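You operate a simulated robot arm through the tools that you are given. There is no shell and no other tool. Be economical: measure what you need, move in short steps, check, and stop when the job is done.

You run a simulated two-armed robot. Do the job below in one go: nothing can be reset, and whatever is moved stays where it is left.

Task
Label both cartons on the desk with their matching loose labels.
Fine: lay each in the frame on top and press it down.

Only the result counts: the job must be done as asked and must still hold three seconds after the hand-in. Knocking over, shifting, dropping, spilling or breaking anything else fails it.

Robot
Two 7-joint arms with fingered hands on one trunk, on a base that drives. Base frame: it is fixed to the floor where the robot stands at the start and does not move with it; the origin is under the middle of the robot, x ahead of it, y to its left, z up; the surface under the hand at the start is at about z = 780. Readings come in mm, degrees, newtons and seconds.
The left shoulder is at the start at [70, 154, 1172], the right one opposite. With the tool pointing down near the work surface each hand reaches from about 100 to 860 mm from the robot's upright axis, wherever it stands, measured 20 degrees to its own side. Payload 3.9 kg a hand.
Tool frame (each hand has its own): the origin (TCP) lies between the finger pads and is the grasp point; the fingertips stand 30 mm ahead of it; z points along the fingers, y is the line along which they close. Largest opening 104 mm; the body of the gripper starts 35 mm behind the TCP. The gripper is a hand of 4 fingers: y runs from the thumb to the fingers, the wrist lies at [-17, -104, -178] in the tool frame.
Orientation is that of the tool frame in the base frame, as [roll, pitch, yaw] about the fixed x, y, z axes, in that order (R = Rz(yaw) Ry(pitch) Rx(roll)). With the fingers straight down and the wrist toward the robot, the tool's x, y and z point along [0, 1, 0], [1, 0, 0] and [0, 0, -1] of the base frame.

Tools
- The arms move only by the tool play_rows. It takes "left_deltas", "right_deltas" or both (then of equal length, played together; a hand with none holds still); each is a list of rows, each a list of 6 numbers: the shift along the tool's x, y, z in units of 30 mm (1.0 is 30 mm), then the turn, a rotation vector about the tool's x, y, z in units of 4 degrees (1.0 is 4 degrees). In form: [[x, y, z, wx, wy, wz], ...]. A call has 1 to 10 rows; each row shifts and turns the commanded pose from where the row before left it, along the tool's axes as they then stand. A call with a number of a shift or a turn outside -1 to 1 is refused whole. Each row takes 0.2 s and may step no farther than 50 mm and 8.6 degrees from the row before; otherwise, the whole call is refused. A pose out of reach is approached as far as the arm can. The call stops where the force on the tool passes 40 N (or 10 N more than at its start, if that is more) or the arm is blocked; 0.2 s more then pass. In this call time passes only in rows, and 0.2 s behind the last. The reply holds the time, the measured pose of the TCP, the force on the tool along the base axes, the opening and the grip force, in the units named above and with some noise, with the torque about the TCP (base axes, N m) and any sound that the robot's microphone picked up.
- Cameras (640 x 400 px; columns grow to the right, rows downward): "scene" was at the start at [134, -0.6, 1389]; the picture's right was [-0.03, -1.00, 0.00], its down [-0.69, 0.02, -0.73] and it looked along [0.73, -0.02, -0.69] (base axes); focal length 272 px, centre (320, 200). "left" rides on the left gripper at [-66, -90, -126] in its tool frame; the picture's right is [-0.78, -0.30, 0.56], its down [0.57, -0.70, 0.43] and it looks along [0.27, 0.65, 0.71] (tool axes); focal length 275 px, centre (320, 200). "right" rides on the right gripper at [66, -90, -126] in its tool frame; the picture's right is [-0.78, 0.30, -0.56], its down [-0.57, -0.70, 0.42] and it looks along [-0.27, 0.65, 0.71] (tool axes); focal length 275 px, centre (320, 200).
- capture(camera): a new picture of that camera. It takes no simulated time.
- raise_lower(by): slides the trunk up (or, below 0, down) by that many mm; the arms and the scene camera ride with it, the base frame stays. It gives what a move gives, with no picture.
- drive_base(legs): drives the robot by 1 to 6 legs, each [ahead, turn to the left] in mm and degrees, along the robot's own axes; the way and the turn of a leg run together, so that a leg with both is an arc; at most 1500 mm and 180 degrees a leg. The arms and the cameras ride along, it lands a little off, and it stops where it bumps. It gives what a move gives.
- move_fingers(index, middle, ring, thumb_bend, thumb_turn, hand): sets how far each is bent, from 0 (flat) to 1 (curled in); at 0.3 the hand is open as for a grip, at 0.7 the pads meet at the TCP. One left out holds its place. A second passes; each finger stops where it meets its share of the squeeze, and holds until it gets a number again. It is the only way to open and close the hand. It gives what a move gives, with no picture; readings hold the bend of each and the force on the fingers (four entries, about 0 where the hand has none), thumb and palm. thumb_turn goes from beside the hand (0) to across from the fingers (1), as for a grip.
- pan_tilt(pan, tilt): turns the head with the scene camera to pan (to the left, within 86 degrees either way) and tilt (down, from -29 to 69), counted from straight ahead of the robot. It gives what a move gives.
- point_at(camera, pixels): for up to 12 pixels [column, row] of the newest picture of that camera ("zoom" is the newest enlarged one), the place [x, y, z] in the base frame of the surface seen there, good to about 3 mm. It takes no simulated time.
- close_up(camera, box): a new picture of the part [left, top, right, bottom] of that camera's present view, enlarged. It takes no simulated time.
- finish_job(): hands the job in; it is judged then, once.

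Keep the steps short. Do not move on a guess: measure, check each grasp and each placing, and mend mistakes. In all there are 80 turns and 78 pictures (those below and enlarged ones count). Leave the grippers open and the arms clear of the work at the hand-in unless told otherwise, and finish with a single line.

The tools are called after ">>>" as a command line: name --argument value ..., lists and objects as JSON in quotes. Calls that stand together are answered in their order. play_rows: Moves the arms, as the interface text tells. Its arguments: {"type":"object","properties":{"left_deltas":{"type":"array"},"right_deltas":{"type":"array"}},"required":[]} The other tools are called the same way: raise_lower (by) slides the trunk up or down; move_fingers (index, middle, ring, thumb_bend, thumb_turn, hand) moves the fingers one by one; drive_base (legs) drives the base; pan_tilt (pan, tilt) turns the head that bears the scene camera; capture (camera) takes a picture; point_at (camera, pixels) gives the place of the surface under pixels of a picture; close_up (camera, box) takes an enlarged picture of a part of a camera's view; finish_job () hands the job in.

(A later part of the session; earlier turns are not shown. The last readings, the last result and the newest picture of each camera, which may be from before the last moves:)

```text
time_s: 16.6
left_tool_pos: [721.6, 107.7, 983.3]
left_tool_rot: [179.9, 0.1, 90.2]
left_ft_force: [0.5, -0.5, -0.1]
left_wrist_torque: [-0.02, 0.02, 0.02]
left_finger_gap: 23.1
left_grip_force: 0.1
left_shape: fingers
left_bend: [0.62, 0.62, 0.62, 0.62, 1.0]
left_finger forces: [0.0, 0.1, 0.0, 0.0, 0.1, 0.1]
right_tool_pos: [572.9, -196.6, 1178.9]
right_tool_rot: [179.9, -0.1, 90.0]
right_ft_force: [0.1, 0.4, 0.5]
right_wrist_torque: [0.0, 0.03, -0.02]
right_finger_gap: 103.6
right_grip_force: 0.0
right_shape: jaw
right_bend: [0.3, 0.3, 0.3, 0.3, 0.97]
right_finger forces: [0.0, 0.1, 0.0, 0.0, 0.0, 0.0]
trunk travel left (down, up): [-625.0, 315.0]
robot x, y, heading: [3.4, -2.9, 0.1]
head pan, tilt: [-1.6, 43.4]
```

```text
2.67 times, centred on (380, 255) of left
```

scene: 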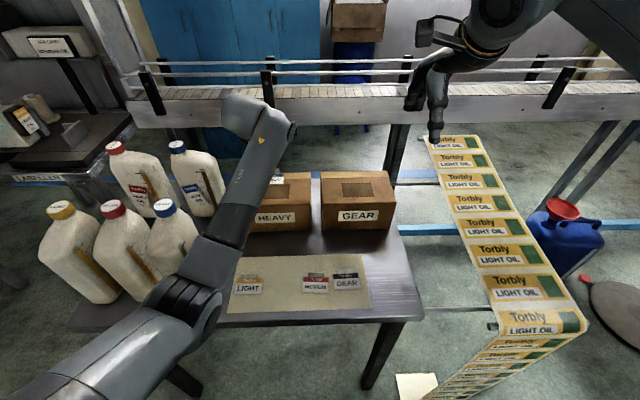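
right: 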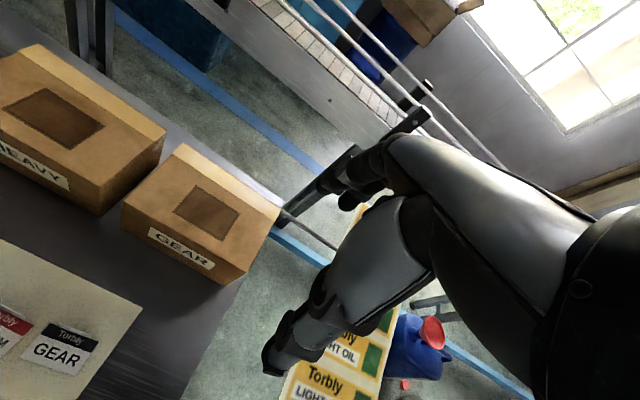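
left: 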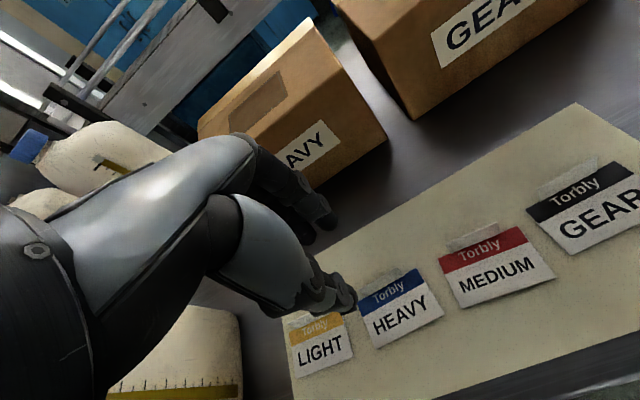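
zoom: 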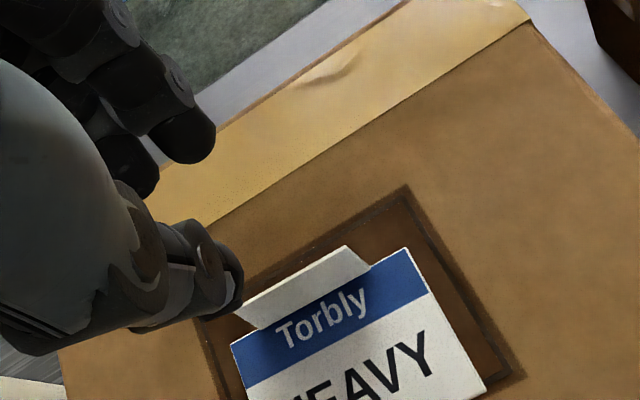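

The label lies in the frame. I check its corners, then close the fingertips to use them as a press.

>>> point_at --camera "zoom" --pixels '[[406, 254], [480, 386], [236, 343], [404, 191], [516, 370], [345, 250], [240, 310], [428, 295], [248, 382]]'

>>> play_rows --left_deltas '[[0, -0.55, 0, 0, 0, 0], [0, -0.55, 0, 0, 0, 0]]'

>>> move_fingers --hand "left" --index 0.74 --middle 0.74 --ring 0.74 --thumb_bend 0.7

>>> close_up --camera "left" --box '[260, 180, 500, 330]'

```text
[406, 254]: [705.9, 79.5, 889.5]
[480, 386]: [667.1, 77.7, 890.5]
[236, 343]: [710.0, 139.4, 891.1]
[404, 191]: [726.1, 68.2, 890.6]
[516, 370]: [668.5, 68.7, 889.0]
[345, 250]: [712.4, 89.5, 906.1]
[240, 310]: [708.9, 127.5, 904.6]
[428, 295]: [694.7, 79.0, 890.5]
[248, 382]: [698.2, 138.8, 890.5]
```

```text
time_s: 17.2
left_tool_pos: [689.1, 108.4, 982.0]
left_tool_rot: [-180.0, 0.0, 90.4]
left_ft_force: [-0.2, -0.9, -0.4]
left_wrist_torque: [0.01, 0.0, -0.02]
left_finger_gap: 22.9
left_grip_force: 0.1
left_shape: fingers
left_bend: [0.62, 0.62, 0.62, 0.62, 1.0]
left_finger forces: [0.0, 0.0, 0.0, 0.0, 0.0, 0.0]
right_tool_pos: [573.2, -197.3, 1180.3]
right_tool_rot: [179.9, 0.1, 90.1]
right_ft_force: [-0.3, 1.2, -0.8]
right_wrist_torque: [0.0, 0.01, -0.02]
right_finger_gap: 103.8
right_grip_force: 0.1
right_shape: jaw
right_bend: [0.3, 0.3, 0.3, 0.3, 0.97]
right_finger forces: [0.0, 0.0, 0.1, 0.0, 0.0, 0.1]
trunk travel left (down, up): [-625.0, 315.0]
robot x, y, heading: [0.6, -0.4, -0.1]
head pan, tilt: [-1.6, 43.4]
```

```text
time_s: 18.2
left_tool_pos: [687.2, 108.3, 982.5]
left_tool_rot: [-179.9, 0.0, 90.2]
left_ft_force: [-0.1, -0.1, 0.2]
left_wrist_torque: [0.02, -0.01, 0.03]
left_finger_gap: 0.1
left_grip_force: 0.1
left_shape: fingers
left_bend: [0.74, 0.74, 0.74, 0.69, 1.0]
left_finger forces: [0.1, 0.1, 0.0, 0.1, 0.0, 0.0]
right_tool_pos: [572.8, -197.5, 1179.8]
right_tool_rot: [-180.0, -0.1, 90.0]
right_ft_force: [1.0, 0.4, 0.3]
right_wrist_torque: [-0.06, -0.01, -0.01]
right_finger_gap: 103.7
right_grip_force: 0.0
right_shape: jaw
right_bend: [0.3, 0.3, 0.3, 0.3, 0.97]
right_finger forces: [0.1, 0.0, 0.1, 0.1, 0.0, 0.0]
trunk travel left (down, up): [-625.0, 315.0]
robot x, y, heading: [-1.1, -4.2, -0.1]
head pan, tilt: [-1.6, 43.4]
```

```text
2.67 times, centred on (380, 255) of left
```

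zoom: 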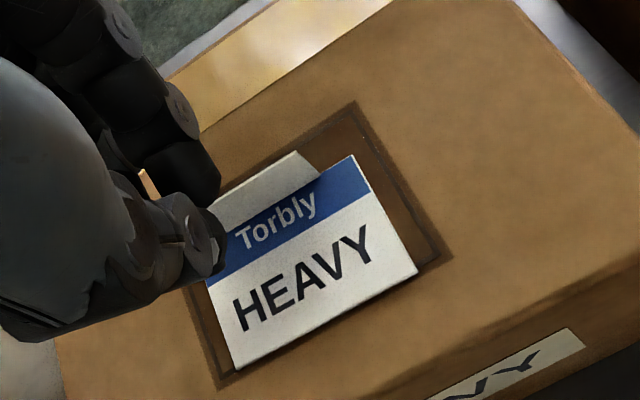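

On release the thumb dragged the label about 9 mm toward the robot: it now sits at the frame's front edge. I measure precisely before mending.

>>> point_at --camera "zoom" --pixels '[[352, 158], [414, 271], [210, 283], [238, 366], [355, 105], [445, 255], [225, 383], [320, 178], [290, 157], [195, 293]]'

```text
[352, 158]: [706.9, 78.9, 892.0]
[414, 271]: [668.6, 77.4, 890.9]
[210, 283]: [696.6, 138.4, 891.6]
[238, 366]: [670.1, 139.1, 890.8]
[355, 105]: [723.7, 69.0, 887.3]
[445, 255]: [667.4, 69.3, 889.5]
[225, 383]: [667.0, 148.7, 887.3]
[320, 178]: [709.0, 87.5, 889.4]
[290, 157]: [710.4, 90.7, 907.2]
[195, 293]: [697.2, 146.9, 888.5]
```

Label spans x 668–708; it needs +8 mm. I'll re-grip the tab (710, 108.5) a bit higher, so the thumb does not touch. First open a little and move above it.

>>> move_fingers --hand "left" --index 0.6 --middle 0.6 --ring 0.6 --thumb_bend 0.6

>>> play_rows --left_deltas '[[0, 0.74, 0, 0, 0, 0], [0, 0, 0.7, 0, 0, 0], [0, 0, 0.7, 0, 0, 0], [0, 0, 0.25, 0, 0, 0]]'

>>> close_up --camera "left" --box '[260, 180, 500, 330]'

```text
time_s: 19.2
left_tool_pos: [688.3, 109.0, 982.4]
left_tool_rot: [-179.9, 0.0, 90.4]
left_ft_force: [0.0, -0.1, -0.7]
left_wrist_torque: [-0.01, -0.02, 0.02]
left_finger_gap: 27.3
left_grip_force: 0.0
left_shape: fingers
left_bend: [0.6, 0.6, 0.6, 0.6, 1.0]
left_finger forces: [0.0, 0.1, 0.0, 0.0, 0.1, 0.1]
right_tool_pos: [573.6, -197.1, 1179.5]
right_tool_rot: [-180.0, -0.1, 89.9]
right_ft_force: [-0.8, -0.7, 0.1]
right_wrist_torque: [-0.02, 0.01, 0.0]
right_finger_gap: 103.6
right_grip_force: 0.0
right_shape: jaw
right_bend: [0.3, 0.3, 0.3, 0.3, 0.97]
right_finger forces: [0.0, 0.0, 0.0, 0.0, 0.0, 0.0]
trunk travel left (down, up): [-625.0, 315.0]
robot x, y, heading: [-0.3, 3.4, 0.2]
head pan, tilt: [-1.6, 43.4]
```

```text
time_s: 20.2
left_tool_pos: [711.2, 110.0, 932.6]
left_tool_rot: [-179.9, 0.0, 90.3]
left_ft_force: [0.4, -0.2, 0.5]
left_wrist_torque: [-0.01, 0.01, 0.01]
left_finger_gap: 27.5
left_grip_force: 0.1
left_shape: fingers
left_bend: [0.6, 0.6, 0.6, 0.6, 1.0]
left_finger forces: [0.0, 0.0, 0.0, 0.1, 0.0, 0.0]
right_tool_pos: [574.7, -196.5, 1179.6]
right_tool_rot: [179.8, 0.0, 90.0]
right_ft_force: [-0.2, -0.1, -0.7]
right_wrist_torque: [-0.01, 0.03, -0.04]
right_finger_gap: 103.6
right_grip_force: 0.1
right_shape: jaw
right_bend: [0.3, 0.3, 0.3, 0.3, 0.97]
right_finger forces: [0.1, 0.1, 0.0, 0.1, 0.0, 0.0]
trunk travel left (down, up): [-625.0, 315.0]
robot x, y, heading: [2.9, 1.8, 0.0]
head pan, tilt: [-1.6, 43.4]
```

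```text
2.67 times, centred on (380, 255) of left
```

zoom: 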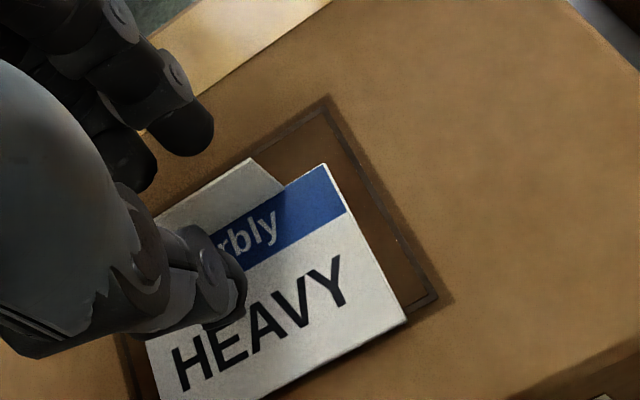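

The tab is between thumb and fingers without any contact. I close on it.

>>> move_fingers --hand "left" --index 0.76 --middle 0.76 --ring 0.76 --thumb_bend 0.76

>>> play_rows --left_deltas '[[0, 0, -0.25, 0, 0, 0]]'

>>> close_up --camera "left" --box '[260, 180, 500, 330]'

```text
time_s: 21.2
left_tool_pos: [711.2, 109.6, 932.1]
left_tool_rot: [-180.0, 0.0, 90.3]
left_ft_force: [-0.1, 0.1, -1.0]
left_wrist_torque: [0.02, 0.03, -0.02]
left_finger_gap: 0.0
left_grip_force: 10.7
left_shape: fingers
left_bend: [0.75, 0.74, 0.76, 0.71, 1.0]
left_finger forces: [5.7, 5.4, 0.0, 0.0, 10.4, 0.0]
right_tool_pos: [574.5, -196.2, 1179.5]
right_tool_rot: [180.0, 0.1, 90.0]
right_ft_force: [-0.8, -0.9, -0.1]
right_wrist_torque: [0.0, -0.01, 0.01]
right_finger_gap: 103.6
right_grip_force: 0.1
right_shape: jaw
right_bend: [0.3, 0.3, 0.3, 0.3, 0.97]
right_finger forces: [0.0, 0.1, 0.1, 0.0, 0.1, 0.0]
trunk travel left (down, up): [-625.0, 315.0]
robot x, y, heading: [-0.1, -0.3, 0.2]
head pan, tilt: [-1.6, 43.4]
```

```text
time_s: 21.6
left_tool_pos: [711.2, 108.7, 938.7]
left_tool_rot: [-179.9, 0.1, 90.4]
left_ft_force: [0.7, -0.7, -0.2]
left_wrist_torque: [0.04, -0.04, 0.0]
left_finger_gap: 0.0
left_grip_force: 11.0
left_shape: fingers
left_bend: [0.75, 0.74, 0.76, 0.71, 1.0]
left_finger forces: [5.7, 5.4, 0.0, 0.0, 10.4, 0.0]
right_tool_pos: [573.7, -196.8, 1179.5]
right_tool_rot: [-180.0, 0.0, 90.0]
right_ft_force: [0.5, 0.0, 0.7]
right_wrist_torque: [0.02, -0.01, 0.0]
right_finger_gap: 103.5
right_grip_force: 0.0
right_shape: jaw
right_bend: [0.3, 0.3, 0.3, 0.3, 0.97]
right_finger forces: [0.0, 0.0, 0.0, 0.1, 0.1, 0.1]
trunk travel left (down, up): [-625.0, 315.0]
robot x, y, heading: [2.2, 1.5, 0.0]
head pan, tilt: [-1.6, 43.4]
```

```text
2.67 times, centred on (380, 255) of left
```

zoom: 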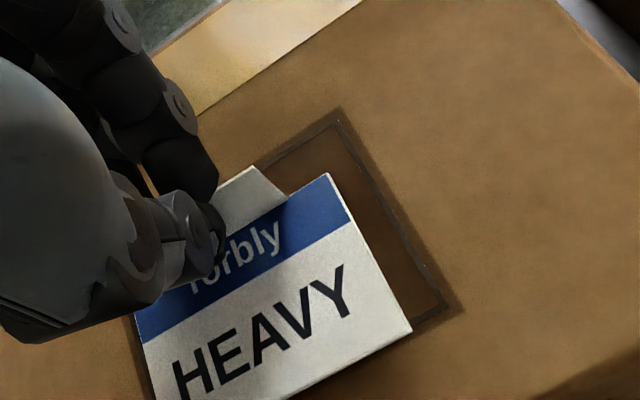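

Held and lifted 6 mm. I measure the label again.

>>> point_at --camera "zoom" --pixels '[[326, 178], [408, 329], [349, 222], [146, 340], [337, 125], [443, 300], [330, 370], [420, 320]]'

```text
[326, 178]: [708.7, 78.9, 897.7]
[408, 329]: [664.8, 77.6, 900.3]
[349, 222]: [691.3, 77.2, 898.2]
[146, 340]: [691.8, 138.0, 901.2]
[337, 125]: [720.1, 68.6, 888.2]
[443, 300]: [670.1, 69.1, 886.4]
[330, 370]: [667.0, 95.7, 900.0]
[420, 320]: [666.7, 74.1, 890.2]
```

Centre now x≈687.5. I shift +9 mm ahead and lower 7.2 mm, back to just touching.

>>> play_rows --left_deltas '[[0.03, 0.31, 0, 0, 0, 0], [0, 0, 0.12, 0, 0, 0], [0, 0, 0.11, 0, 0, 0]]'

>>> close_up --camera "left" --box '[260, 180, 500, 330]'

>>> point_at --camera "zoom" --pixels '[[326, 178], [408, 329], [349, 222], [146, 340], [330, 370]]'

```text
time_s: 22.4
left_tool_pos: [722.3, 109.8, 933.2]
left_tool_rot: [-179.8, 0.1, 90.4]
left_ft_force: [0.4, 0.1, 0.7]
left_wrist_torque: [-0.02, 0.01, -0.03]
left_finger_gap: 0.2
left_grip_force: 10.7
left_shape: fingers
left_bend: [0.75, 0.74, 0.76, 0.71, 1.0]
left_finger forces: [5.5, 5.5, 0.0, 0.0, 10.3, 0.1]
right_tool_pos: [574.2, -197.2, 1180.5]
right_tool_rot: [-180.0, 0.1, 90.0]
right_ft_force: [1.1, -1.0, 0.6]
right_wrist_torque: [-0.02, 0.0, -0.01]
right_finger_gap: 103.7
right_grip_force: 0.1
right_shape: jaw
right_bend: [0.3, 0.3, 0.3, 0.3, 0.97]
right_finger forces: [0.0, 0.0, 0.0, 0.1, 0.0, 0.0]
trunk travel left (down, up): [-625.0, 315.0]
robot x, y, heading: [1.0, 1.1, 0.3]
head pan, tilt: [-1.6, 43.4]
```

```text
2.67 times, centred on (380, 255) of left
```

zoom: 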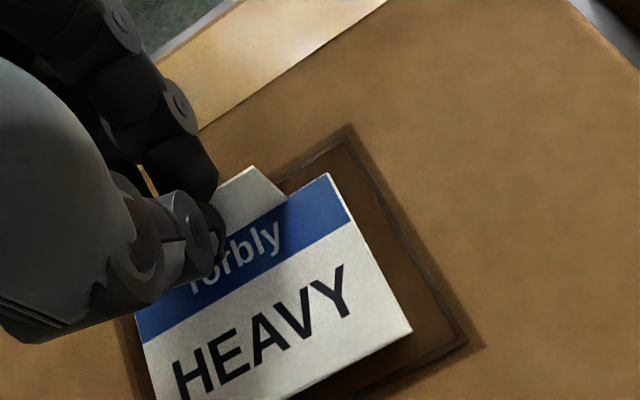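

```text
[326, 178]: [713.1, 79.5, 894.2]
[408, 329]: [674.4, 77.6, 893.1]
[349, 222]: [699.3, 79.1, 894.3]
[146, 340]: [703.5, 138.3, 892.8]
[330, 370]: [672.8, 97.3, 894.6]
```

Centred (x≈695, y≈108.5), 2 mm above the carton. I lower 1.5 mm more and then open slightly.

>>> play_rows --left_deltas '[[0, 0, 0.05, 0, 0, 0]]'

>>> move_fingers --hand "left" --index 0.64 --middle 0.64 --ring 0.64 --thumb_bend 0.64

>>> close_up --camera "left" --box '[260, 180, 500, 330]'

```text
time_s: 22.8
left_tool_pos: [721.9, 110.2, 931.4]
left_tool_rot: [-179.9, 0.1, 90.4]
left_ft_force: [0.3, 0.1, 0.3]
left_wrist_torque: [0.02, -0.02, -0.03]
left_finger_gap: 0.1
left_grip_force: 10.9
left_shape: fingers
left_bend: [0.75, 0.74, 0.76, 0.71, 1.0]
left_finger forces: [5.5, 5.5, 0.0, 0.1, 10.4, 0.0]
right_tool_pos: [573.8, -197.1, 1179.0]
right_tool_rot: [180.0, 0.0, 90.0]
right_ft_force: [-0.5, 1.3, -0.1]
right_wrist_torque: [0.08, 0.02, -0.04]
right_finger_gap: 103.7
right_grip_force: 0.0
right_shape: jaw
right_bend: [0.3, 0.3, 0.3, 0.3, 0.97]
right_finger forces: [0.0, 0.0, 0.1, 0.0, 0.1, 0.1]
trunk travel left (down, up): [-625.0, 315.0]
robot x, y, heading: [2.0, 1.3, 0.1]
head pan, tilt: [-1.6, 43.4]
```

```text
time_s: 23.8
left_tool_pos: [721.2, 110.4, 931.1]
left_tool_rot: [-179.9, 0.1, 90.3]
left_ft_force: [-0.4, -0.2, 0.1]
left_wrist_torque: [0.01, 0.0, 0.0]
left_finger_gap: 17.2
left_grip_force: 0.1
left_shape: fingers
left_bend: [0.64, 0.64, 0.64, 0.64, 1.0]
left_finger forces: [0.1, 0.0, 0.1, 0.1, 0.0, 0.0]
right_tool_pos: [573.5, -196.6, 1179.7]
right_tool_rot: [-180.0, 0.0, 90.0]
right_ft_force: [0.1, 0.8, -0.5]
right_wrist_torque: [0.0, -0.01, -0.03]
right_finger_gap: 103.7
right_grip_force: 0.0
right_shape: jaw
right_bend: [0.3, 0.3, 0.3, 0.3, 0.97]
right_finger forces: [0.0, 0.0, 0.0, 0.0, 0.0, 0.0]
trunk travel left (down, up): [-625.0, 315.0]
robot x, y, heading: [1.5, 0.9, -0.1]
head pan, tilt: [-1.6, 43.4]
```

```text
2.67 times, centred on (380, 255) of left
```

zoom: 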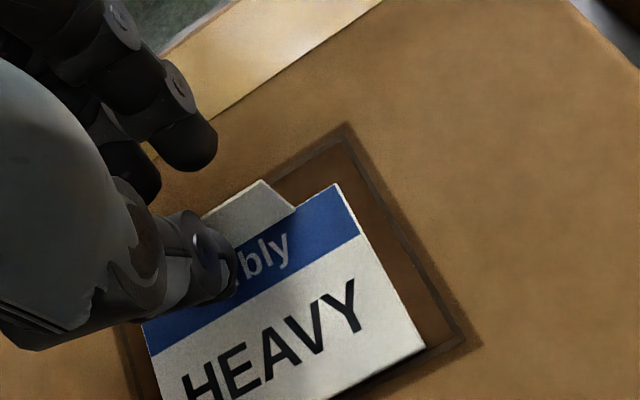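

Released without drag force. I raise and move back to the press position, closing the fingers, and check the label.

>>> play_rows --left_deltas '[[0, 0, -0.8, 0, 0, 0], [0, 0, -0.9, 0, 0, 0], [0, -0.6, 0, 0, 0, 0], [0, -0.6, 0, 0, 0, 0]]'

>>> move_fingers --hand "left" --index 0.74 --middle 0.74 --ring 0.74 --thumb_bend 0.7

>>> close_up --camera "left" --box '[260, 180, 500, 330]'

```text
time_s: 24.8
left_tool_pos: [683.6, 108.6, 983.5]
left_tool_rot: [-179.9, 0.0, 90.4]
left_ft_force: [0.0, -0.3, 0.1]
left_wrist_torque: [-0.01, -0.01, 0.0]
left_finger_gap: 17.4
left_grip_force: 0.1
left_shape: fingers
left_bend: [0.64, 0.64, 0.64, 0.64, 1.0]
left_finger forces: [0.0, 0.1, 0.0, 0.0, 0.0, 0.0]
right_tool_pos: [572.8, -197.1, 1181.6]
right_tool_rot: [179.9, -0.1, 90.0]
right_ft_force: [0.6, -0.6, -0.6]
right_wrist_torque: [0.02, 0.04, -0.02]
right_finger_gap: 103.5
right_grip_force: 0.1
right_shape: jaw
right_bend: [0.3, 0.3, 0.3, 0.3, 0.97]
right_finger forces: [0.0, 0.1, 0.0, 0.0, 0.0, 0.0]
trunk travel left (down, up): [-625.0, 315.0]
robot x, y, heading: [2.2, -0.9, -0.0]
head pan, tilt: [-1.6, 43.4]
```

```text
time_s: 25.8
left_tool_pos: [683.2, 108.9, 983.7]
left_tool_rot: [-179.9, 0.0, 90.3]
left_ft_force: [0.2, 0.3, 0.2]
left_wrist_torque: [0.02, 0.03, -0.02]
left_finger_gap: 0.0
left_grip_force: 0.1
left_shape: fingers
left_bend: [0.74, 0.74, 0.74, 0.69, 1.0]
left_finger forces: [0.1, 0.0, 0.0, 0.0, 0.0, 0.0]
right_tool_pos: [574.6, -196.6, 1180.3]
right_tool_rot: [180.0, 0.0, 90.1]
right_ft_force: [-0.3, -0.3, 0.6]
right_wrist_torque: [0.0, 0.04, 0.0]
right_finger_gap: 103.8
right_grip_force: 0.2
right_shape: jaw
right_bend: [0.3, 0.3, 0.3, 0.3, 0.97]
right_finger forces: [0.0, 0.1, 0.1, 0.0, 0.1, 0.0]
trunk travel left (down, up): [-625.0, 315.0]
robot x, y, heading: [1.6, -3.6, -0.0]
head pan, tilt: [-1.6, 43.4]
```

```text
2.67 times, centred on (380, 255) of left
```

zoom: 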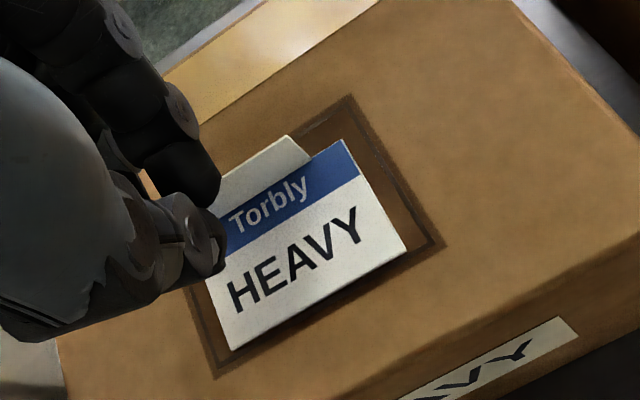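

>>> point_at --camera "zoom" --pixels '[[342, 142], [403, 253], [228, 347], [358, 175], [229, 255], [350, 98], [440, 246], [218, 372], [290, 139], [215, 205], [135, 280], [215, 250]]'

```text
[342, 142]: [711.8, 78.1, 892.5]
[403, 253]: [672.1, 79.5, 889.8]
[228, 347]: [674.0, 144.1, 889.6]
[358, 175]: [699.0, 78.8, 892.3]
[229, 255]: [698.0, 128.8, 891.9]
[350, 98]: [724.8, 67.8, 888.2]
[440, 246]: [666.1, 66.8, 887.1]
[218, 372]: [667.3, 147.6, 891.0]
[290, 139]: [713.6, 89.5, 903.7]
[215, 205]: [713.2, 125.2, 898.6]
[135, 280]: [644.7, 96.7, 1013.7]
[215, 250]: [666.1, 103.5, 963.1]
```

Label: x 673–712, y 78–141, fully inside the frame (667–725, 68–148). Now press: shift 5 mm ahead and lower to z≈931 in the middle of the label.

>>> play_rows --left_deltas '[[0, 0.17, 0.6, 0, 0, 0], [0, 0, 0.6, 0, 0, 0], [0, 0, 0.5, 0, 0, 0]]'

>>> close_up --camera "left" --box '[260, 180, 500, 330]'

```text
time_s: 26.6
left_tool_pos: [690.9, 111.2, 931.6]
left_tool_rot: [-179.9, -0.1, 90.3]
left_ft_force: [0.8, -1.0, 0.0]
left_wrist_torque: [0.0, 0.0, -0.03]
left_finger_gap: 0.2
left_grip_force: 0.1
left_shape: fingers
left_bend: [0.74, 0.74, 0.74, 0.69, 1.0]
left_finger forces: [0.0, 0.1, 0.0, 0.0, 0.0, 0.1]
right_tool_pos: [573.9, -197.1, 1180.4]
right_tool_rot: [180.0, 0.0, 90.1]
right_ft_force: [0.5, -0.8, -1.0]
right_wrist_torque: [0.0, -0.01, 0.02]
right_finger_gap: 103.8
right_grip_force: 0.0
right_shape: jaw
right_bend: [0.3, 0.3, 0.3, 0.3, 0.97]
right_finger forces: [0.1, 0.0, 0.0, 0.0, 0.0, 0.1]
trunk travel left (down, up): [-625.0, 315.0]
robot x, y, heading: [-3.5, -2.0, -0.1]
head pan, tilt: [-1.6, 43.4]
```

```text
2.67 times, centred on (380, 255) of left
```

zoom: 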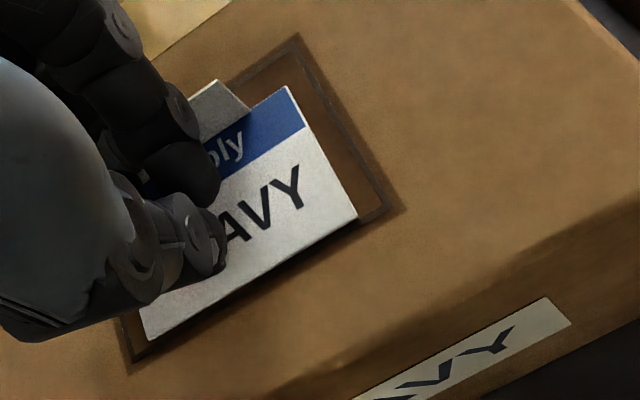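

Fingers are in front of the tab, over the white area. I press down in small steps.

>>> play_rows --left_deltas '[[0, 0, 0.06, 0, 0, 0], [0, 0, 0.05, 0, 0, 0], [0, 0, 0.05, 0, 0, 0], [0, 0, 0.04, 0, 0, 0], [0, 0, 0.04, 0, 0, 0], [0, 0, 0.04, 0, 0, 0]]'

>>> close_up --camera "left" --box '[260, 180, 500, 330]'

```text
time_s: 28.0
left_tool_pos: [689.1, 109.9, 924.4]
left_tool_rot: [-179.9, 0.1, 90.3]
left_ft_force: [1.5, -0.2, 2.5]
left_wrist_torque: [-0.04, 0.02, 0.02]
left_finger_gap: 0.1
left_grip_force: 2.4
left_shape: fingers
left_bend: [0.74, 0.74, 0.74, 0.69, 1.0]
left_finger forces: [0.0, 0.0, 0.0, 0.0, 4.2, 0.1]
right_tool_pos: [574.3, -197.6, 1180.7]
right_tool_rot: [179.9, 0.0, 90.0]
right_ft_force: [0.1, 0.2, -0.4]
right_wrist_torque: [0.0, -0.04, 0.02]
right_finger_gap: 103.5
right_grip_force: 0.1
right_shape: jaw
right_bend: [0.3, 0.3, 0.3, 0.3, 0.97]
right_finger forces: [0.1, 0.1, 0.0, 0.1, 0.0, 0.0]
trunk travel left (down, up): [-625.0, 315.0]
robot x, y, heading: [-1.0, 1.2, 0.1]
head pan, tilt: [-1.6, 43.4]
```

```text
2.67 times, centred on (380, 255) of left
```

zoom: 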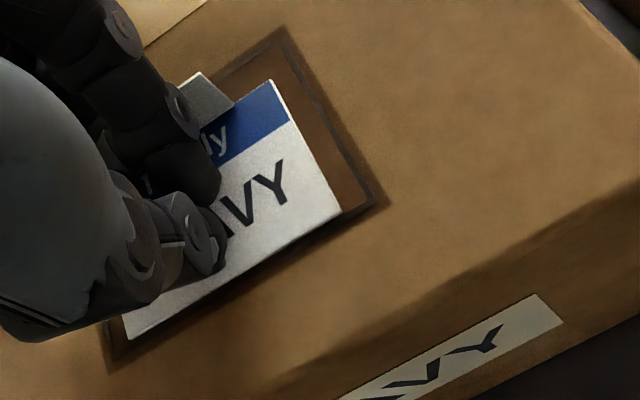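

Contact at z≈924.5 (about 3 N). I press harder by small steps.

>>> play_rows --left_deltas '[[0, 0, 0.05, 0, 0, 0], [0, 0, 0.05, 0, 0, 0], [0, 0, 0.05, 0, 0, 0], [0, 0, 0.05, 0, 0, 0], [0, 0, 0, 0, 0, 0]]'

>>> close_up --camera "left" --box '[260, 180, 500, 330]'

>>> point_at --camera "zoom" --pixels '[[272, 84], [338, 208]]'

```text
time_s: 29.2
left_tool_pos: [685.3, 109.9, 923.5]
left_tool_rot: [179.4, 0.1, 90.4]
left_ft_force: [-0.8, -0.5, 30.2]
left_wrist_torque: [-0.11, 0.35, -0.03]
left_finger_gap: 0.0
left_grip_force: 17.9
left_shape: fingers
left_bend: [0.74, 0.74, 0.74, 0.71, 1.0]
left_finger forces: [0.1, 0.1, 0.0, 0.1, 35.7, 0.0]
right_tool_pos: [569.6, -197.4, 1182.6]
right_tool_rot: [179.8, 0.0, 90.1]
right_ft_force: [0.4, 0.1, 0.0]
right_wrist_torque: [-0.01, -0.01, 0.02]
right_finger_gap: 103.5
right_grip_force: 0.1
right_shape: jaw
right_bend: [0.3, 0.3, 0.3, 0.3, 0.97]
right_finger forces: [0.0, 0.0, 0.0, 0.0, 0.0, 0.0]
trunk travel left (down, up): [-625.0, 315.0]
robot x, y, heading: [-0.6, -0.1, -0.2]
head pan, tilt: [-1.6, 43.4]
```

```text
2.67 times, centred on (380, 255) of left
```

zoom: 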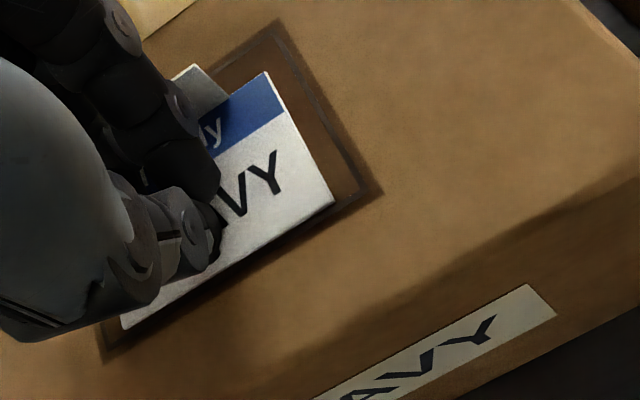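

```text
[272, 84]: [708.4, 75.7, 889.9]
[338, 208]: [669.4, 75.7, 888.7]
```

Pressed with 30 N. I raise straight up, move back and check.

>>> play_rows --left_deltas '[[0, 0, -0.3, 0, 0, 0], [0, 0, -0.8, 0, 0, 0], [0, 0, -0.9, 0, 0, 0], [0, -0.6, -0.5, 0, 0, 0]]'

>>> close_up --camera "left" --box '[260, 130, 500, 280]'

```text
time_s: 30.2
left_tool_pos: [671.3, 108.8, 992.7]
left_tool_rot: [-179.9, 0.0, 90.3]
left_ft_force: [-0.6, 0.2, -0.6]
left_wrist_torque: [-0.01, 0.04, 0.04]
left_finger_gap: 0.0
left_grip_force: 0.0
left_shape: fingers
left_bend: [0.74, 0.74, 0.74, 0.69, 1.0]
left_finger forces: [0.0, 0.1, 0.0, 0.0, 0.0, 0.0]
right_tool_pos: [572.9, -197.7, 1180.3]
right_tool_rot: [180.0, 0.0, 90.0]
right_ft_force: [0.9, 0.3, 0.8]
right_wrist_torque: [0.0, -0.01, 0.0]
right_finger_gap: 103.6
right_grip_force: 0.0
right_shape: jaw
right_bend: [0.3, 0.3, 0.3, 0.3, 0.97]
right_finger forces: [0.1, 0.0, 0.1, 0.1, 0.0, 0.0]
trunk travel left (down, up): [-625.0, 315.0]
robot x, y, heading: [0.8, 0.2, -0.1]
head pan, tilt: [-1.6, 43.4]
```

```text
2.67 times, centred on (380, 205) of left
```

zoom: 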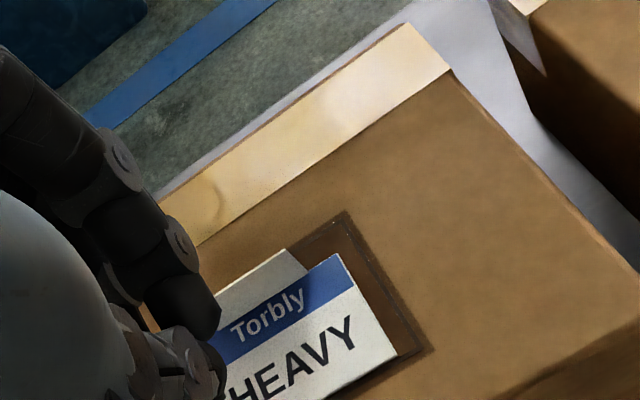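

I measure the pressed label, and bring the left arm back to its start place, opening it.

>>> point_at --camera "zoom" --pixels '[[338, 257], [394, 352], [352, 288], [346, 214], [428, 350], [286, 252], [225, 362]]'

>>> play_rows --left_deltas '[[0, -0.3, -0.95, 0, 0, 0], [0, -0.3, -0.95, 0, 0, 0], [0, -0.3, -0.95, 0, 0, 0], [0.7, -0.5, -0.9, 0, 0, 0], [0.7, -0.5, -0.9, 0, 0, 0], [0.7, -0.5, -0.7, 0, 0, 0], [0.7, -0.5, 0, 0, 0, 0], [0.7, -0.5, 0, 0, 0, 0]]'

>>> move_fingers --hand "left" --index 0.3 --middle 0.3 --ring 0.3 --thumb_bend 0.3

>>> move_fingers --hand "right" --index 0.6 --middle 0.6 --ring 0.6 --thumb_bend 0.6 --thumb_turn 1

>>> close_up --camera "scene" --box '[220, 150, 420, 320]'

```text
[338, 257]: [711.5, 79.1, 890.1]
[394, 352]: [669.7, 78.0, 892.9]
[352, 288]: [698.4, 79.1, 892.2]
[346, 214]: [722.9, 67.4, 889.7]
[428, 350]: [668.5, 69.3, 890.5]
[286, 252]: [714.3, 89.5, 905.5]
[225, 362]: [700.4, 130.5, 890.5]
```

```text
time_s: 32.2
left_tool_pos: [565.7, 248.3, 1164.6]
left_tool_rot: [179.0, -2.6, 94.4]
left_ft_force: [0.8, 0.7, 0.8]
left_wrist_torque: [-0.01, 0.04, 0.01]
left_finger_gap: 0.0
left_grip_force: 0.0
left_shape: fingers
left_bend: [0.74, 0.74, 0.74, 0.69, 1.0]
left_finger forces: [0.1, 0.1, 0.0, 0.0, 0.0, 0.0]
right_tool_pos: [574.3, -198.4, 1179.0]
right_tool_rot: [-179.9, -0.1, 90.0]
right_ft_force: [-0.6, -0.2, -0.7]
right_wrist_torque: [0.02, 0.0, -0.02]
right_finger_gap: 103.8
right_grip_force: 0.1
right_shape: jaw
right_bend: [0.3, 0.3, 0.3, 0.3, 0.97]
right_finger forces: [0.0, 0.0, 0.1, 0.1, 0.0, 0.0]
trunk travel left (down, up): [-625.0, 315.0]
robot x, y, heading: [0.3, -0.0, -0.2]
head pan, tilt: [-1.6, 43.4]
stopped in row 8 (left hand): the arm was blocked; the commanded pose is now the measured one
```

```text
time_s: 33.2
left_tool_pos: [566.4, 250.4, 1164.3]
left_tool_rot: [179.0, -2.4, 94.5]
left_ft_force: [0.4, 0.7, -0.4]
left_wrist_torque: [-0.01, -0.01, 0.02]
left_finger_gap: 104.2
left_grip_force: 0.0
left_shape: fingers
left_bend: [0.3, 0.3, 0.3, 0.3, 0.97]
left_finger forces: [0.0, 0.1, 0.1, 0.0, 0.0, 0.0]
right_tool_pos: [573.9, -196.0, 1179.4]
right_tool_rot: [-180.0, 0.0, 90.2]
right_ft_force: [-0.7, -0.2, 0.3]
right_wrist_torque: [-0.04, 0.02, -0.01]
right_finger_gap: 103.5
right_grip_force: 0.0
right_shape: jaw
right_bend: [0.3, 0.3, 0.3, 0.3, 0.97]
right_finger forces: [0.0, 0.0, 0.0, 0.0, 0.0, 0.0]
trunk travel left (down, up): [-625.0, 315.0]
robot x, y, heading: [-0.5, -1.8, -0.0]
head pan, tilt: [-1.6, 43.4]
```

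```text
time_s: 34.2
left_tool_pos: [565.5, 248.8, 1163.8]
left_tool_rot: [179.0, -2.5, 94.5]
left_ft_force: [-0.3, -0.4, -0.1]
left_wrist_torque: [-0.01, -0.02, -0.01]
left_finger_gap: 104.0
left_grip_force: 0.0
left_shape: fingers
left_bend: [0.3, 0.3, 0.3, 0.3, 0.97]
left_finger forces: [0.0, 0.0, 0.0, 0.0, 0.0, 0.0]
right_tool_pos: [574.1, -196.3, 1179.5]
right_tool_rot: [-180.0, 0.0, 90.0]
right_ft_force: [-0.7, -0.6, -0.7]
right_wrist_torque: [-0.03, 0.0, 0.0]
right_finger_gap: 28.2
right_grip_force: 0.1
right_shape: fingers
right_bend: [0.6, 0.6, 0.6, 0.6, 1.0]
right_finger forces: [0.0, 0.0, 0.1, 0.1, 0.1, 0.0]
trunk travel left (down, up): [-625.0, 315.0]
robot x, y, heading: [2.5, 2.4, 0.0]
head pan, tilt: [-1.6, 43.4]
```

```text
2.35 times, centred on (320, 235) of scene
```

zoom: 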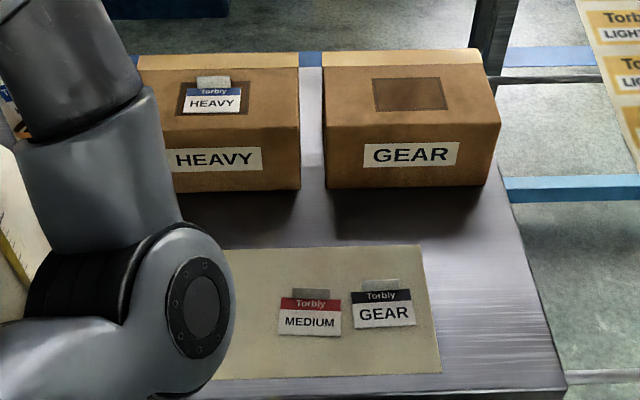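

HEAVY label sits in its frame. The left arm reported "blocked" at the last row; I look whether it touches something.

>>> capture --camera "scene"

>>> capture --camera "left"

```text
37 pictures are left
```

scene: 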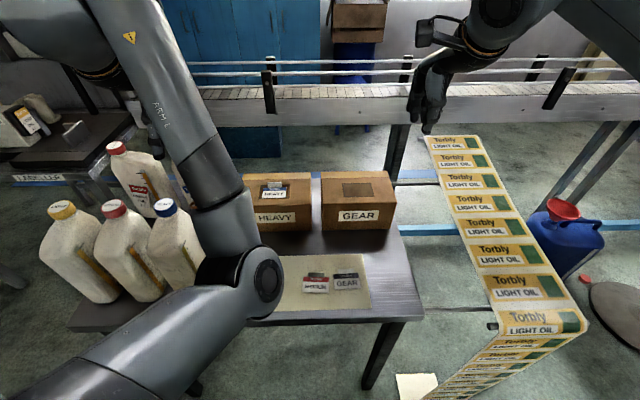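

```text
36 pictures are left
```

left: 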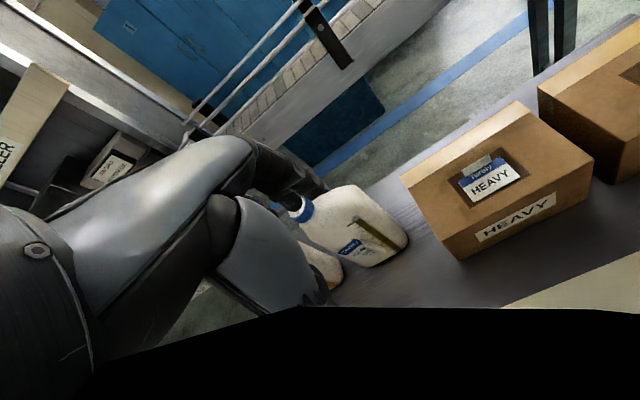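

Nothing is touched; it was a joint limit. The left elbow stands inward; I measure how far it reaches toward the right arm's work area.

>>> point_at --camera "scene" --pixels '[[283, 285], [278, 300], [262, 250], [245, 200], [240, 320], [346, 271], [365, 273]]'

```text
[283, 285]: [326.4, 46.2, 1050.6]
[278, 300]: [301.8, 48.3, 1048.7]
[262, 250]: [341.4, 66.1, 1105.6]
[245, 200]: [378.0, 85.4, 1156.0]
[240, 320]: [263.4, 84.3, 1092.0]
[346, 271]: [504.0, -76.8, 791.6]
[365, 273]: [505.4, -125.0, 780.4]
```

Elbow reaches only y≈45, so the right hand (y −28 and below) is clear. Now the right hand goes above the GEAR tab (504, −77) to z≈905.

>>> play_rows --right_deltas '[[0.4, -0.232, 0.917, 0, 0, 0], [0.4, -0.232, 0.917, 0, 0, 0], [0.4, -0.232, 0.917, 0, 0, 0], [0.4, -0.232, 0.917, 0, 0, 0], [0.4, -0.232, 0.917, 0, 0, 0], [0.4, -0.232, 0.917, 0, 0, 0], [0.4, -0.232, 0.917, 0, 0, 0], [0.4, -0.232, 0.917, 0, 0, 0], [0.4, -0.232, 0.917, 0, 0, 0], [0.4, -0.232, 0.917, 0, 0, 0]]'

>>> play_rows --right_deltas '[[0, 0, 0, 0, 0, -0.75], [0, 0, 0.9, 0, 0, 0], [0, 0, 0.9, 0, 0, 0]]'

>>> close_up --camera "right" --box '[140, 150, 380, 300]'

```text
time_s: 36.4
left_tool_pos: [565.0, 249.8, 1163.2]
left_tool_rot: [179.0, -2.5, 94.5]
left_ft_force: [-0.2, 0.6, 0.0]
left_wrist_torque: [0.0, 0.02, -0.03]
left_finger_gap: 104.2
left_grip_force: 0.2
left_shape: fingers
left_bend: [0.3, 0.3, 0.3, 0.3, 0.97]
left_finger forces: [0.0, 0.0, 0.0, 0.0, 0.1, 0.0]
right_tool_pos: [503.6, -74.1, 902.3]
right_tool_rot: [180.0, 0.0, 90.1]
right_ft_force: [-0.1, 0.2, 0.2]
right_wrist_torque: [-0.01, 0.02, -0.02]
right_finger_gap: 28.3
right_grip_force: 0.1
right_shape: fingers
right_bend: [0.6, 0.6, 0.6, 0.6, 1.0]
right_finger forces: [0.0, 0.0, 0.0, 0.0, 0.1, 0.0]
trunk travel left (down, up): [-625.0, 315.0]
robot x, y, heading: [-2.9, -2.2, 0.4]
head pan, tilt: [-1.6, 43.4]
```

```text
time_s: 37.2
left_tool_pos: [565.6, 249.4, 1163.7]
left_tool_rot: [179.0, -2.6, 94.5]
left_ft_force: [-0.9, -0.8, -0.4]
left_wrist_torque: [0.03, -0.03, 0.02]
left_finger_gap: 104.2
left_grip_force: 0.1
left_shape: fingers
left_bend: [0.3, 0.3, 0.3, 0.3, 0.97]
left_finger forces: [0.0, 0.1, 0.1, 0.0, 0.0, 0.1]
right_tool_pos: [502.2, -75.7, 851.0]
right_tool_rot: [-180.0, 0.0, 93.0]
right_ft_force: [0.1, -0.3, -1.1]
right_wrist_torque: [0.0, -0.03, 0.0]
right_finger_gap: 28.5
right_grip_force: 0.0
right_shape: fingers
right_bend: [0.6, 0.6, 0.6, 0.6, 1.0]
right_finger forces: [0.0, 0.0, 0.0, 0.1, 0.0, 0.1]
trunk travel left (down, up): [-625.0, 315.0]
robot x, y, heading: [-1.0, 2.4, 0.1]
head pan, tilt: [-1.6, 43.4]
```

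```text
2.67 times, centred on (260, 225) of right
```

zoom: 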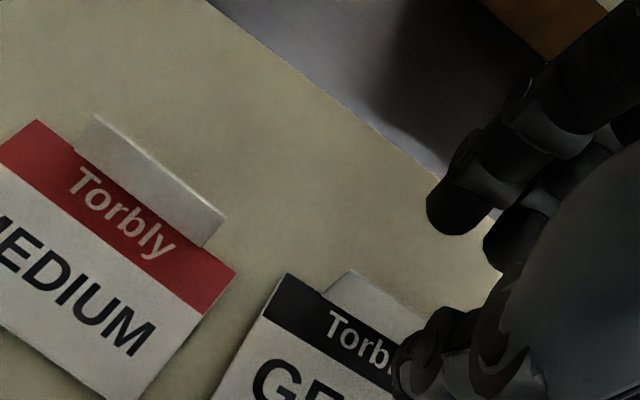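

Tab is in line with the gap. I lower 28 mm to z≈823.

>>> play_rows --right_deltas '[[0, 0.05, 0.4, 0, 0, 0], [0, 0, 0.35, 0, 0, 0], [0, 0, 0.18, 0, 0, 0]]'

>>> close_up --camera "right" --box '[140, 150, 380, 300]'

```text
time_s: 38.0
left_tool_pos: [565.7, 249.0, 1164.3]
left_tool_rot: [179.0, -2.6, 94.4]
left_ft_force: [-0.3, -0.3, -0.1]
left_wrist_torque: [0.0, 0.03, 0.01]
left_finger_gap: 104.2
left_grip_force: 0.0
left_shape: fingers
left_bend: [0.3, 0.3, 0.3, 0.3, 0.97]
left_finger forces: [0.0, 0.1, 0.0, 0.0, 0.1, 0.0]
right_tool_pos: [503.5, -76.1, 823.5]
right_tool_rot: [-180.0, 0.0, 93.1]
right_ft_force: [0.5, 0.5, 0.5]
right_wrist_torque: [0.03, -0.03, 0.01]
right_finger_gap: 28.3
right_grip_force: 0.1
right_shape: fingers
right_bend: [0.6, 0.6, 0.6, 0.6, 1.0]
right_finger forces: [0.0, 0.0, 0.0, 0.0, 0.0, 0.0]
trunk travel left (down, up): [-625.0, 315.0]
robot x, y, heading: [1.2, 0.5, -0.1]
head pan, tilt: [-1.6, 43.4]
```

```text
2.67 times, centred on (260, 225) of right
```

zoom: 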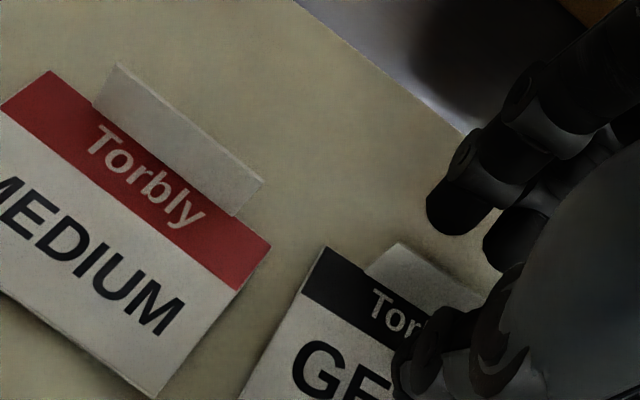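

No contact, tab between thumb and fingers. I close and lift a little.

>>> move_fingers --hand "right" --index 0.76 --middle 0.76 --ring 0.76 --thumb_bend 0.76

>>> play_rows --right_deltas '[[0, 0, -0.3, 0, 0, 0], [0, 0, -0.5, 0, 0, 0]]'

>>> close_up --camera "right" --box '[140, 150, 380, 300]'

```text
time_s: 39.0
left_tool_pos: [564.3, 249.3, 1163.1]
left_tool_rot: [179.0, -2.5, 94.5]
left_ft_force: [1.2, 0.4, -0.4]
left_wrist_torque: [0.01, 0.01, -0.01]
left_finger_gap: 104.0
left_grip_force: 0.0
left_shape: fingers
left_bend: [0.3, 0.3, 0.3, 0.3, 0.97]
left_finger forces: [0.0, 0.0, 0.0, 0.0, 0.0, 0.0]
right_tool_pos: [503.9, -74.6, 824.3]
right_tool_rot: [179.9, 0.0, 93.1]
right_ft_force: [-1.4, 0.3, -0.3]
right_wrist_torque: [0.01, 0.02, 0.01]
right_finger_gap: 0.0
right_grip_force: 11.9
right_shape: fingers
right_bend: [0.75, 0.74, 0.76, 0.71, 1.0]
right_finger forces: [7.6, 5.9, 0.1, 0.1, 10.2, 0.1]
trunk travel left (down, up): [-625.0, 315.0]
robot x, y, heading: [3.0, 1.5, 0.1]
head pan, tilt: [-1.6, 43.4]
```

```text
time_s: 39.6
left_tool_pos: [565.5, 250.0, 1163.7]
left_tool_rot: [179.0, -2.5, 94.3]
left_ft_force: [0.3, -0.6, -0.1]
left_wrist_torque: [-0.02, 0.0, -0.01]
left_finger_gap: 104.3
left_grip_force: 0.0
left_shape: fingers
left_bend: [0.3, 0.3, 0.3, 0.3, 0.97]
left_finger forces: [0.0, 0.0, 0.1, 0.0, 0.1, 0.1]
right_tool_pos: [503.2, -74.7, 847.0]
right_tool_rot: [-180.0, 0.0, 93.1]
right_ft_force: [0.2, 0.3, -0.6]
right_wrist_torque: [0.03, -0.01, -0.02]
right_finger_gap: 0.0
right_grip_force: 11.8
right_shape: fingers
right_bend: [0.75, 0.74, 0.76, 0.71, 1.0]
right_finger forces: [7.2, 5.9, 0.0, 0.0, 10.3, 0.1]
trunk travel left (down, up): [-625.0, 315.0]
robot x, y, heading: [2.9, 2.3, 0.4]
head pan, tilt: [-1.6, 43.4]
```

```text
2.67 times, centred on (260, 225) of right
```

zoom: 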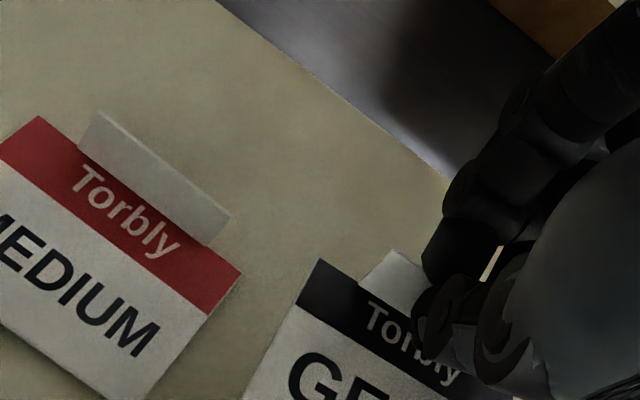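

The GEAR label is held. I raise to z≈975 and then measure it in the hand.

>>> play_rows --right_deltas '[[0, 0, -0.8, 0, 0, 0], [0, 0, -0.9, 0, 0, 0], [0, 0, -0.9, 0, 0, 0], [0, 0, -0.9, 0, 0, 0], [0, 0, -0.8, 0, 0, 0]]'

>>> close_up --camera "right" --box '[168, 220, 360, 340]'

```text
time_s: 40.8
left_tool_pos: [566.0, 249.7, 1163.6]
left_tool_rot: [179.0, -2.5, 94.5]
left_ft_force: [0.9, -0.1, -0.9]
left_wrist_torque: [0.02, 0.0, 0.0]
left_finger_gap: 104.5
left_grip_force: 0.1
left_shape: fingers
left_bend: [0.3, 0.3, 0.3, 0.3, 0.97]
left_finger forces: [0.0, 0.1, 0.0, 0.1, 0.0, 0.1]
right_tool_pos: [503.1, -76.8, 976.5]
right_tool_rot: [180.0, 0.0, 93.1]
right_ft_force: [0.4, -0.4, 0.3]
right_wrist_torque: [-0.01, 0.01, -0.02]
right_finger_gap: 0.0
right_grip_force: 11.2
right_shape: fingers
right_bend: [0.75, 0.74, 0.76, 0.71, 1.0]
right_finger forces: [6.0, 5.9, 0.1, 0.0, 10.0, 0.1]
trunk travel left (down, up): [-625.0, 315.0]
robot x, y, heading: [3.4, -0.0, 0.2]
head pan, tilt: [-1.6, 43.4]
```

```text
3.33 times, centred on (264, 280) of right
```

zoom: 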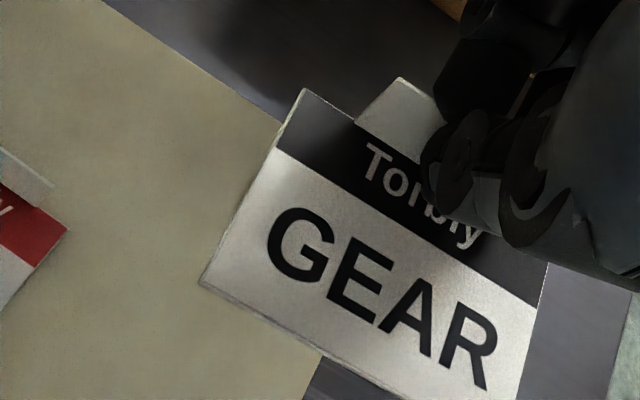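

Corners: (304,92), (203,282), right edge (545,268), (531,304), front (400,392).

>>> point_at --camera "zoom" --pixels '[[305, 95], [206, 281], [280, 152], [544, 270], [531, 300], [522, 360], [395, 388], [320, 345], [400, 82], [360, 200]]'

```text
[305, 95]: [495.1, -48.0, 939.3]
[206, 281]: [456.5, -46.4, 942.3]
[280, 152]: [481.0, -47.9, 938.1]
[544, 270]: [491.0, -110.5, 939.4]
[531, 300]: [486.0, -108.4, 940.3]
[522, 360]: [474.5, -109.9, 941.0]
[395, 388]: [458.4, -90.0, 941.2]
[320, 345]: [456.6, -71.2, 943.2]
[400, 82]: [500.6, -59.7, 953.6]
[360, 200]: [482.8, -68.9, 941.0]
```

Label centre ≈ (477, −78.4), 26 mm behind the TCP, yaw ≈3°. I turn −3° and carry it over the GEAR frame (centre 700, −119.5).

>>> play_rows --right_deltas '[[0, 0, 0, 0, 0, 0.75], [-0.177, 0.929, 0, 0, 0, 0], [-0.177, 0.929, 0, 0, 0, 0], [-0.177, 0.929, 0, 0, 0, 0], [-0.177, 0.929, 0, 0, 0, 0], [-0.177, 0.929, 0, 0, 0, 0], [-0.177, 0.929, 0, 0, 0, 0], [-0.177, 0.929, 0, 0, 0, 0], [-0.177, 0.929, 0, 0, 0, 0]]'

>>> close_up --camera "right" --box '[140, 180, 380, 330]'

```text
time_s: 42.8
left_tool_pos: [567.7, 249.2, 1163.8]
left_tool_rot: [179.3, -2.5, 94.3]
left_ft_force: [0.1, 0.2, 0.3]
left_wrist_torque: [0.0, 0.0, 0.0]
left_finger_gap: 104.2
left_grip_force: 0.1
left_shape: fingers
left_bend: [0.3, 0.3, 0.3, 0.3, 0.97]
left_finger forces: [0.1, 0.0, 0.1, 0.0, 0.0, 0.0]
right_tool_pos: [729.5, -117.7, 975.5]
right_tool_rot: [-179.9, 0.0, 90.1]
right_ft_force: [0.5, 0.7, 0.1]
right_wrist_torque: [0.0, 0.02, -0.02]
right_finger_gap: 0.1
right_grip_force: 10.7
right_shape: fingers
right_bend: [0.75, 0.74, 0.76, 0.71, 1.0]
right_finger forces: [5.6, 5.8, 0.0, 0.1, 9.9, 0.0]
trunk travel left (down, up): [-625.0, 315.0]
robot x, y, heading: [4.6, 4.2, 0.3]
head pan, tilt: [-1.6, 43.4]
```

```text
2.67 times, centred on (260, 255) of right
```

zoom: 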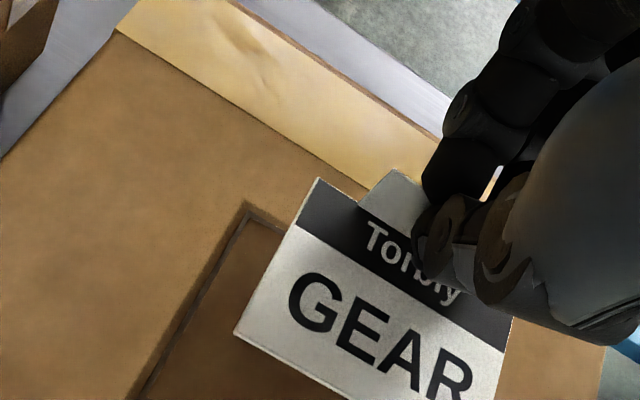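

Lower 30 mm first so label and frame show together, then compare.

>>> play_rows --right_deltas '[[0, 0, 0.5, 0, 0, 0], [0, 0, 0.5, 0, 0, 0]]'

>>> close_up --camera "right" --box '[124, 190, 380, 350]'

```text
time_s: 43.4
left_tool_pos: [566.6, 250.3, 1164.1]
left_tool_rot: [179.1, -2.4, 94.5]
left_ft_force: [0.4, 1.1, -0.1]
left_wrist_torque: [0.02, 0.0, -0.02]
left_finger_gap: 104.1
left_grip_force: 0.0
left_shape: fingers
left_bend: [0.3, 0.3, 0.3, 0.3, 0.97]
left_finger forces: [0.0, 0.1, 0.0, 0.1, 0.0, 0.1]
right_tool_pos: [726.1, -117.6, 944.6]
right_tool_rot: [-179.9, 0.0, 90.1]
right_ft_force: [0.1, 0.5, -0.5]
right_wrist_torque: [0.02, 0.0, -0.02]
right_finger_gap: 0.1
right_grip_force: 11.3
right_shape: fingers
right_bend: [0.75, 0.74, 0.76, 0.71, 1.0]
right_finger forces: [5.5, 5.7, 0.1, 0.1, 9.9, 0.0]
trunk travel left (down, up): [-625.0, 315.0]
robot x, y, heading: [0.4, -2.7, 0.0]
head pan, tilt: [-1.6, 43.4]
```

```text
2.50 times, centred on (252, 270) of right
```

zoom: 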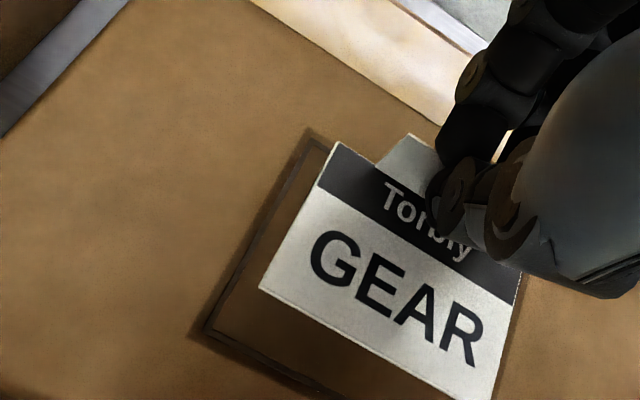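

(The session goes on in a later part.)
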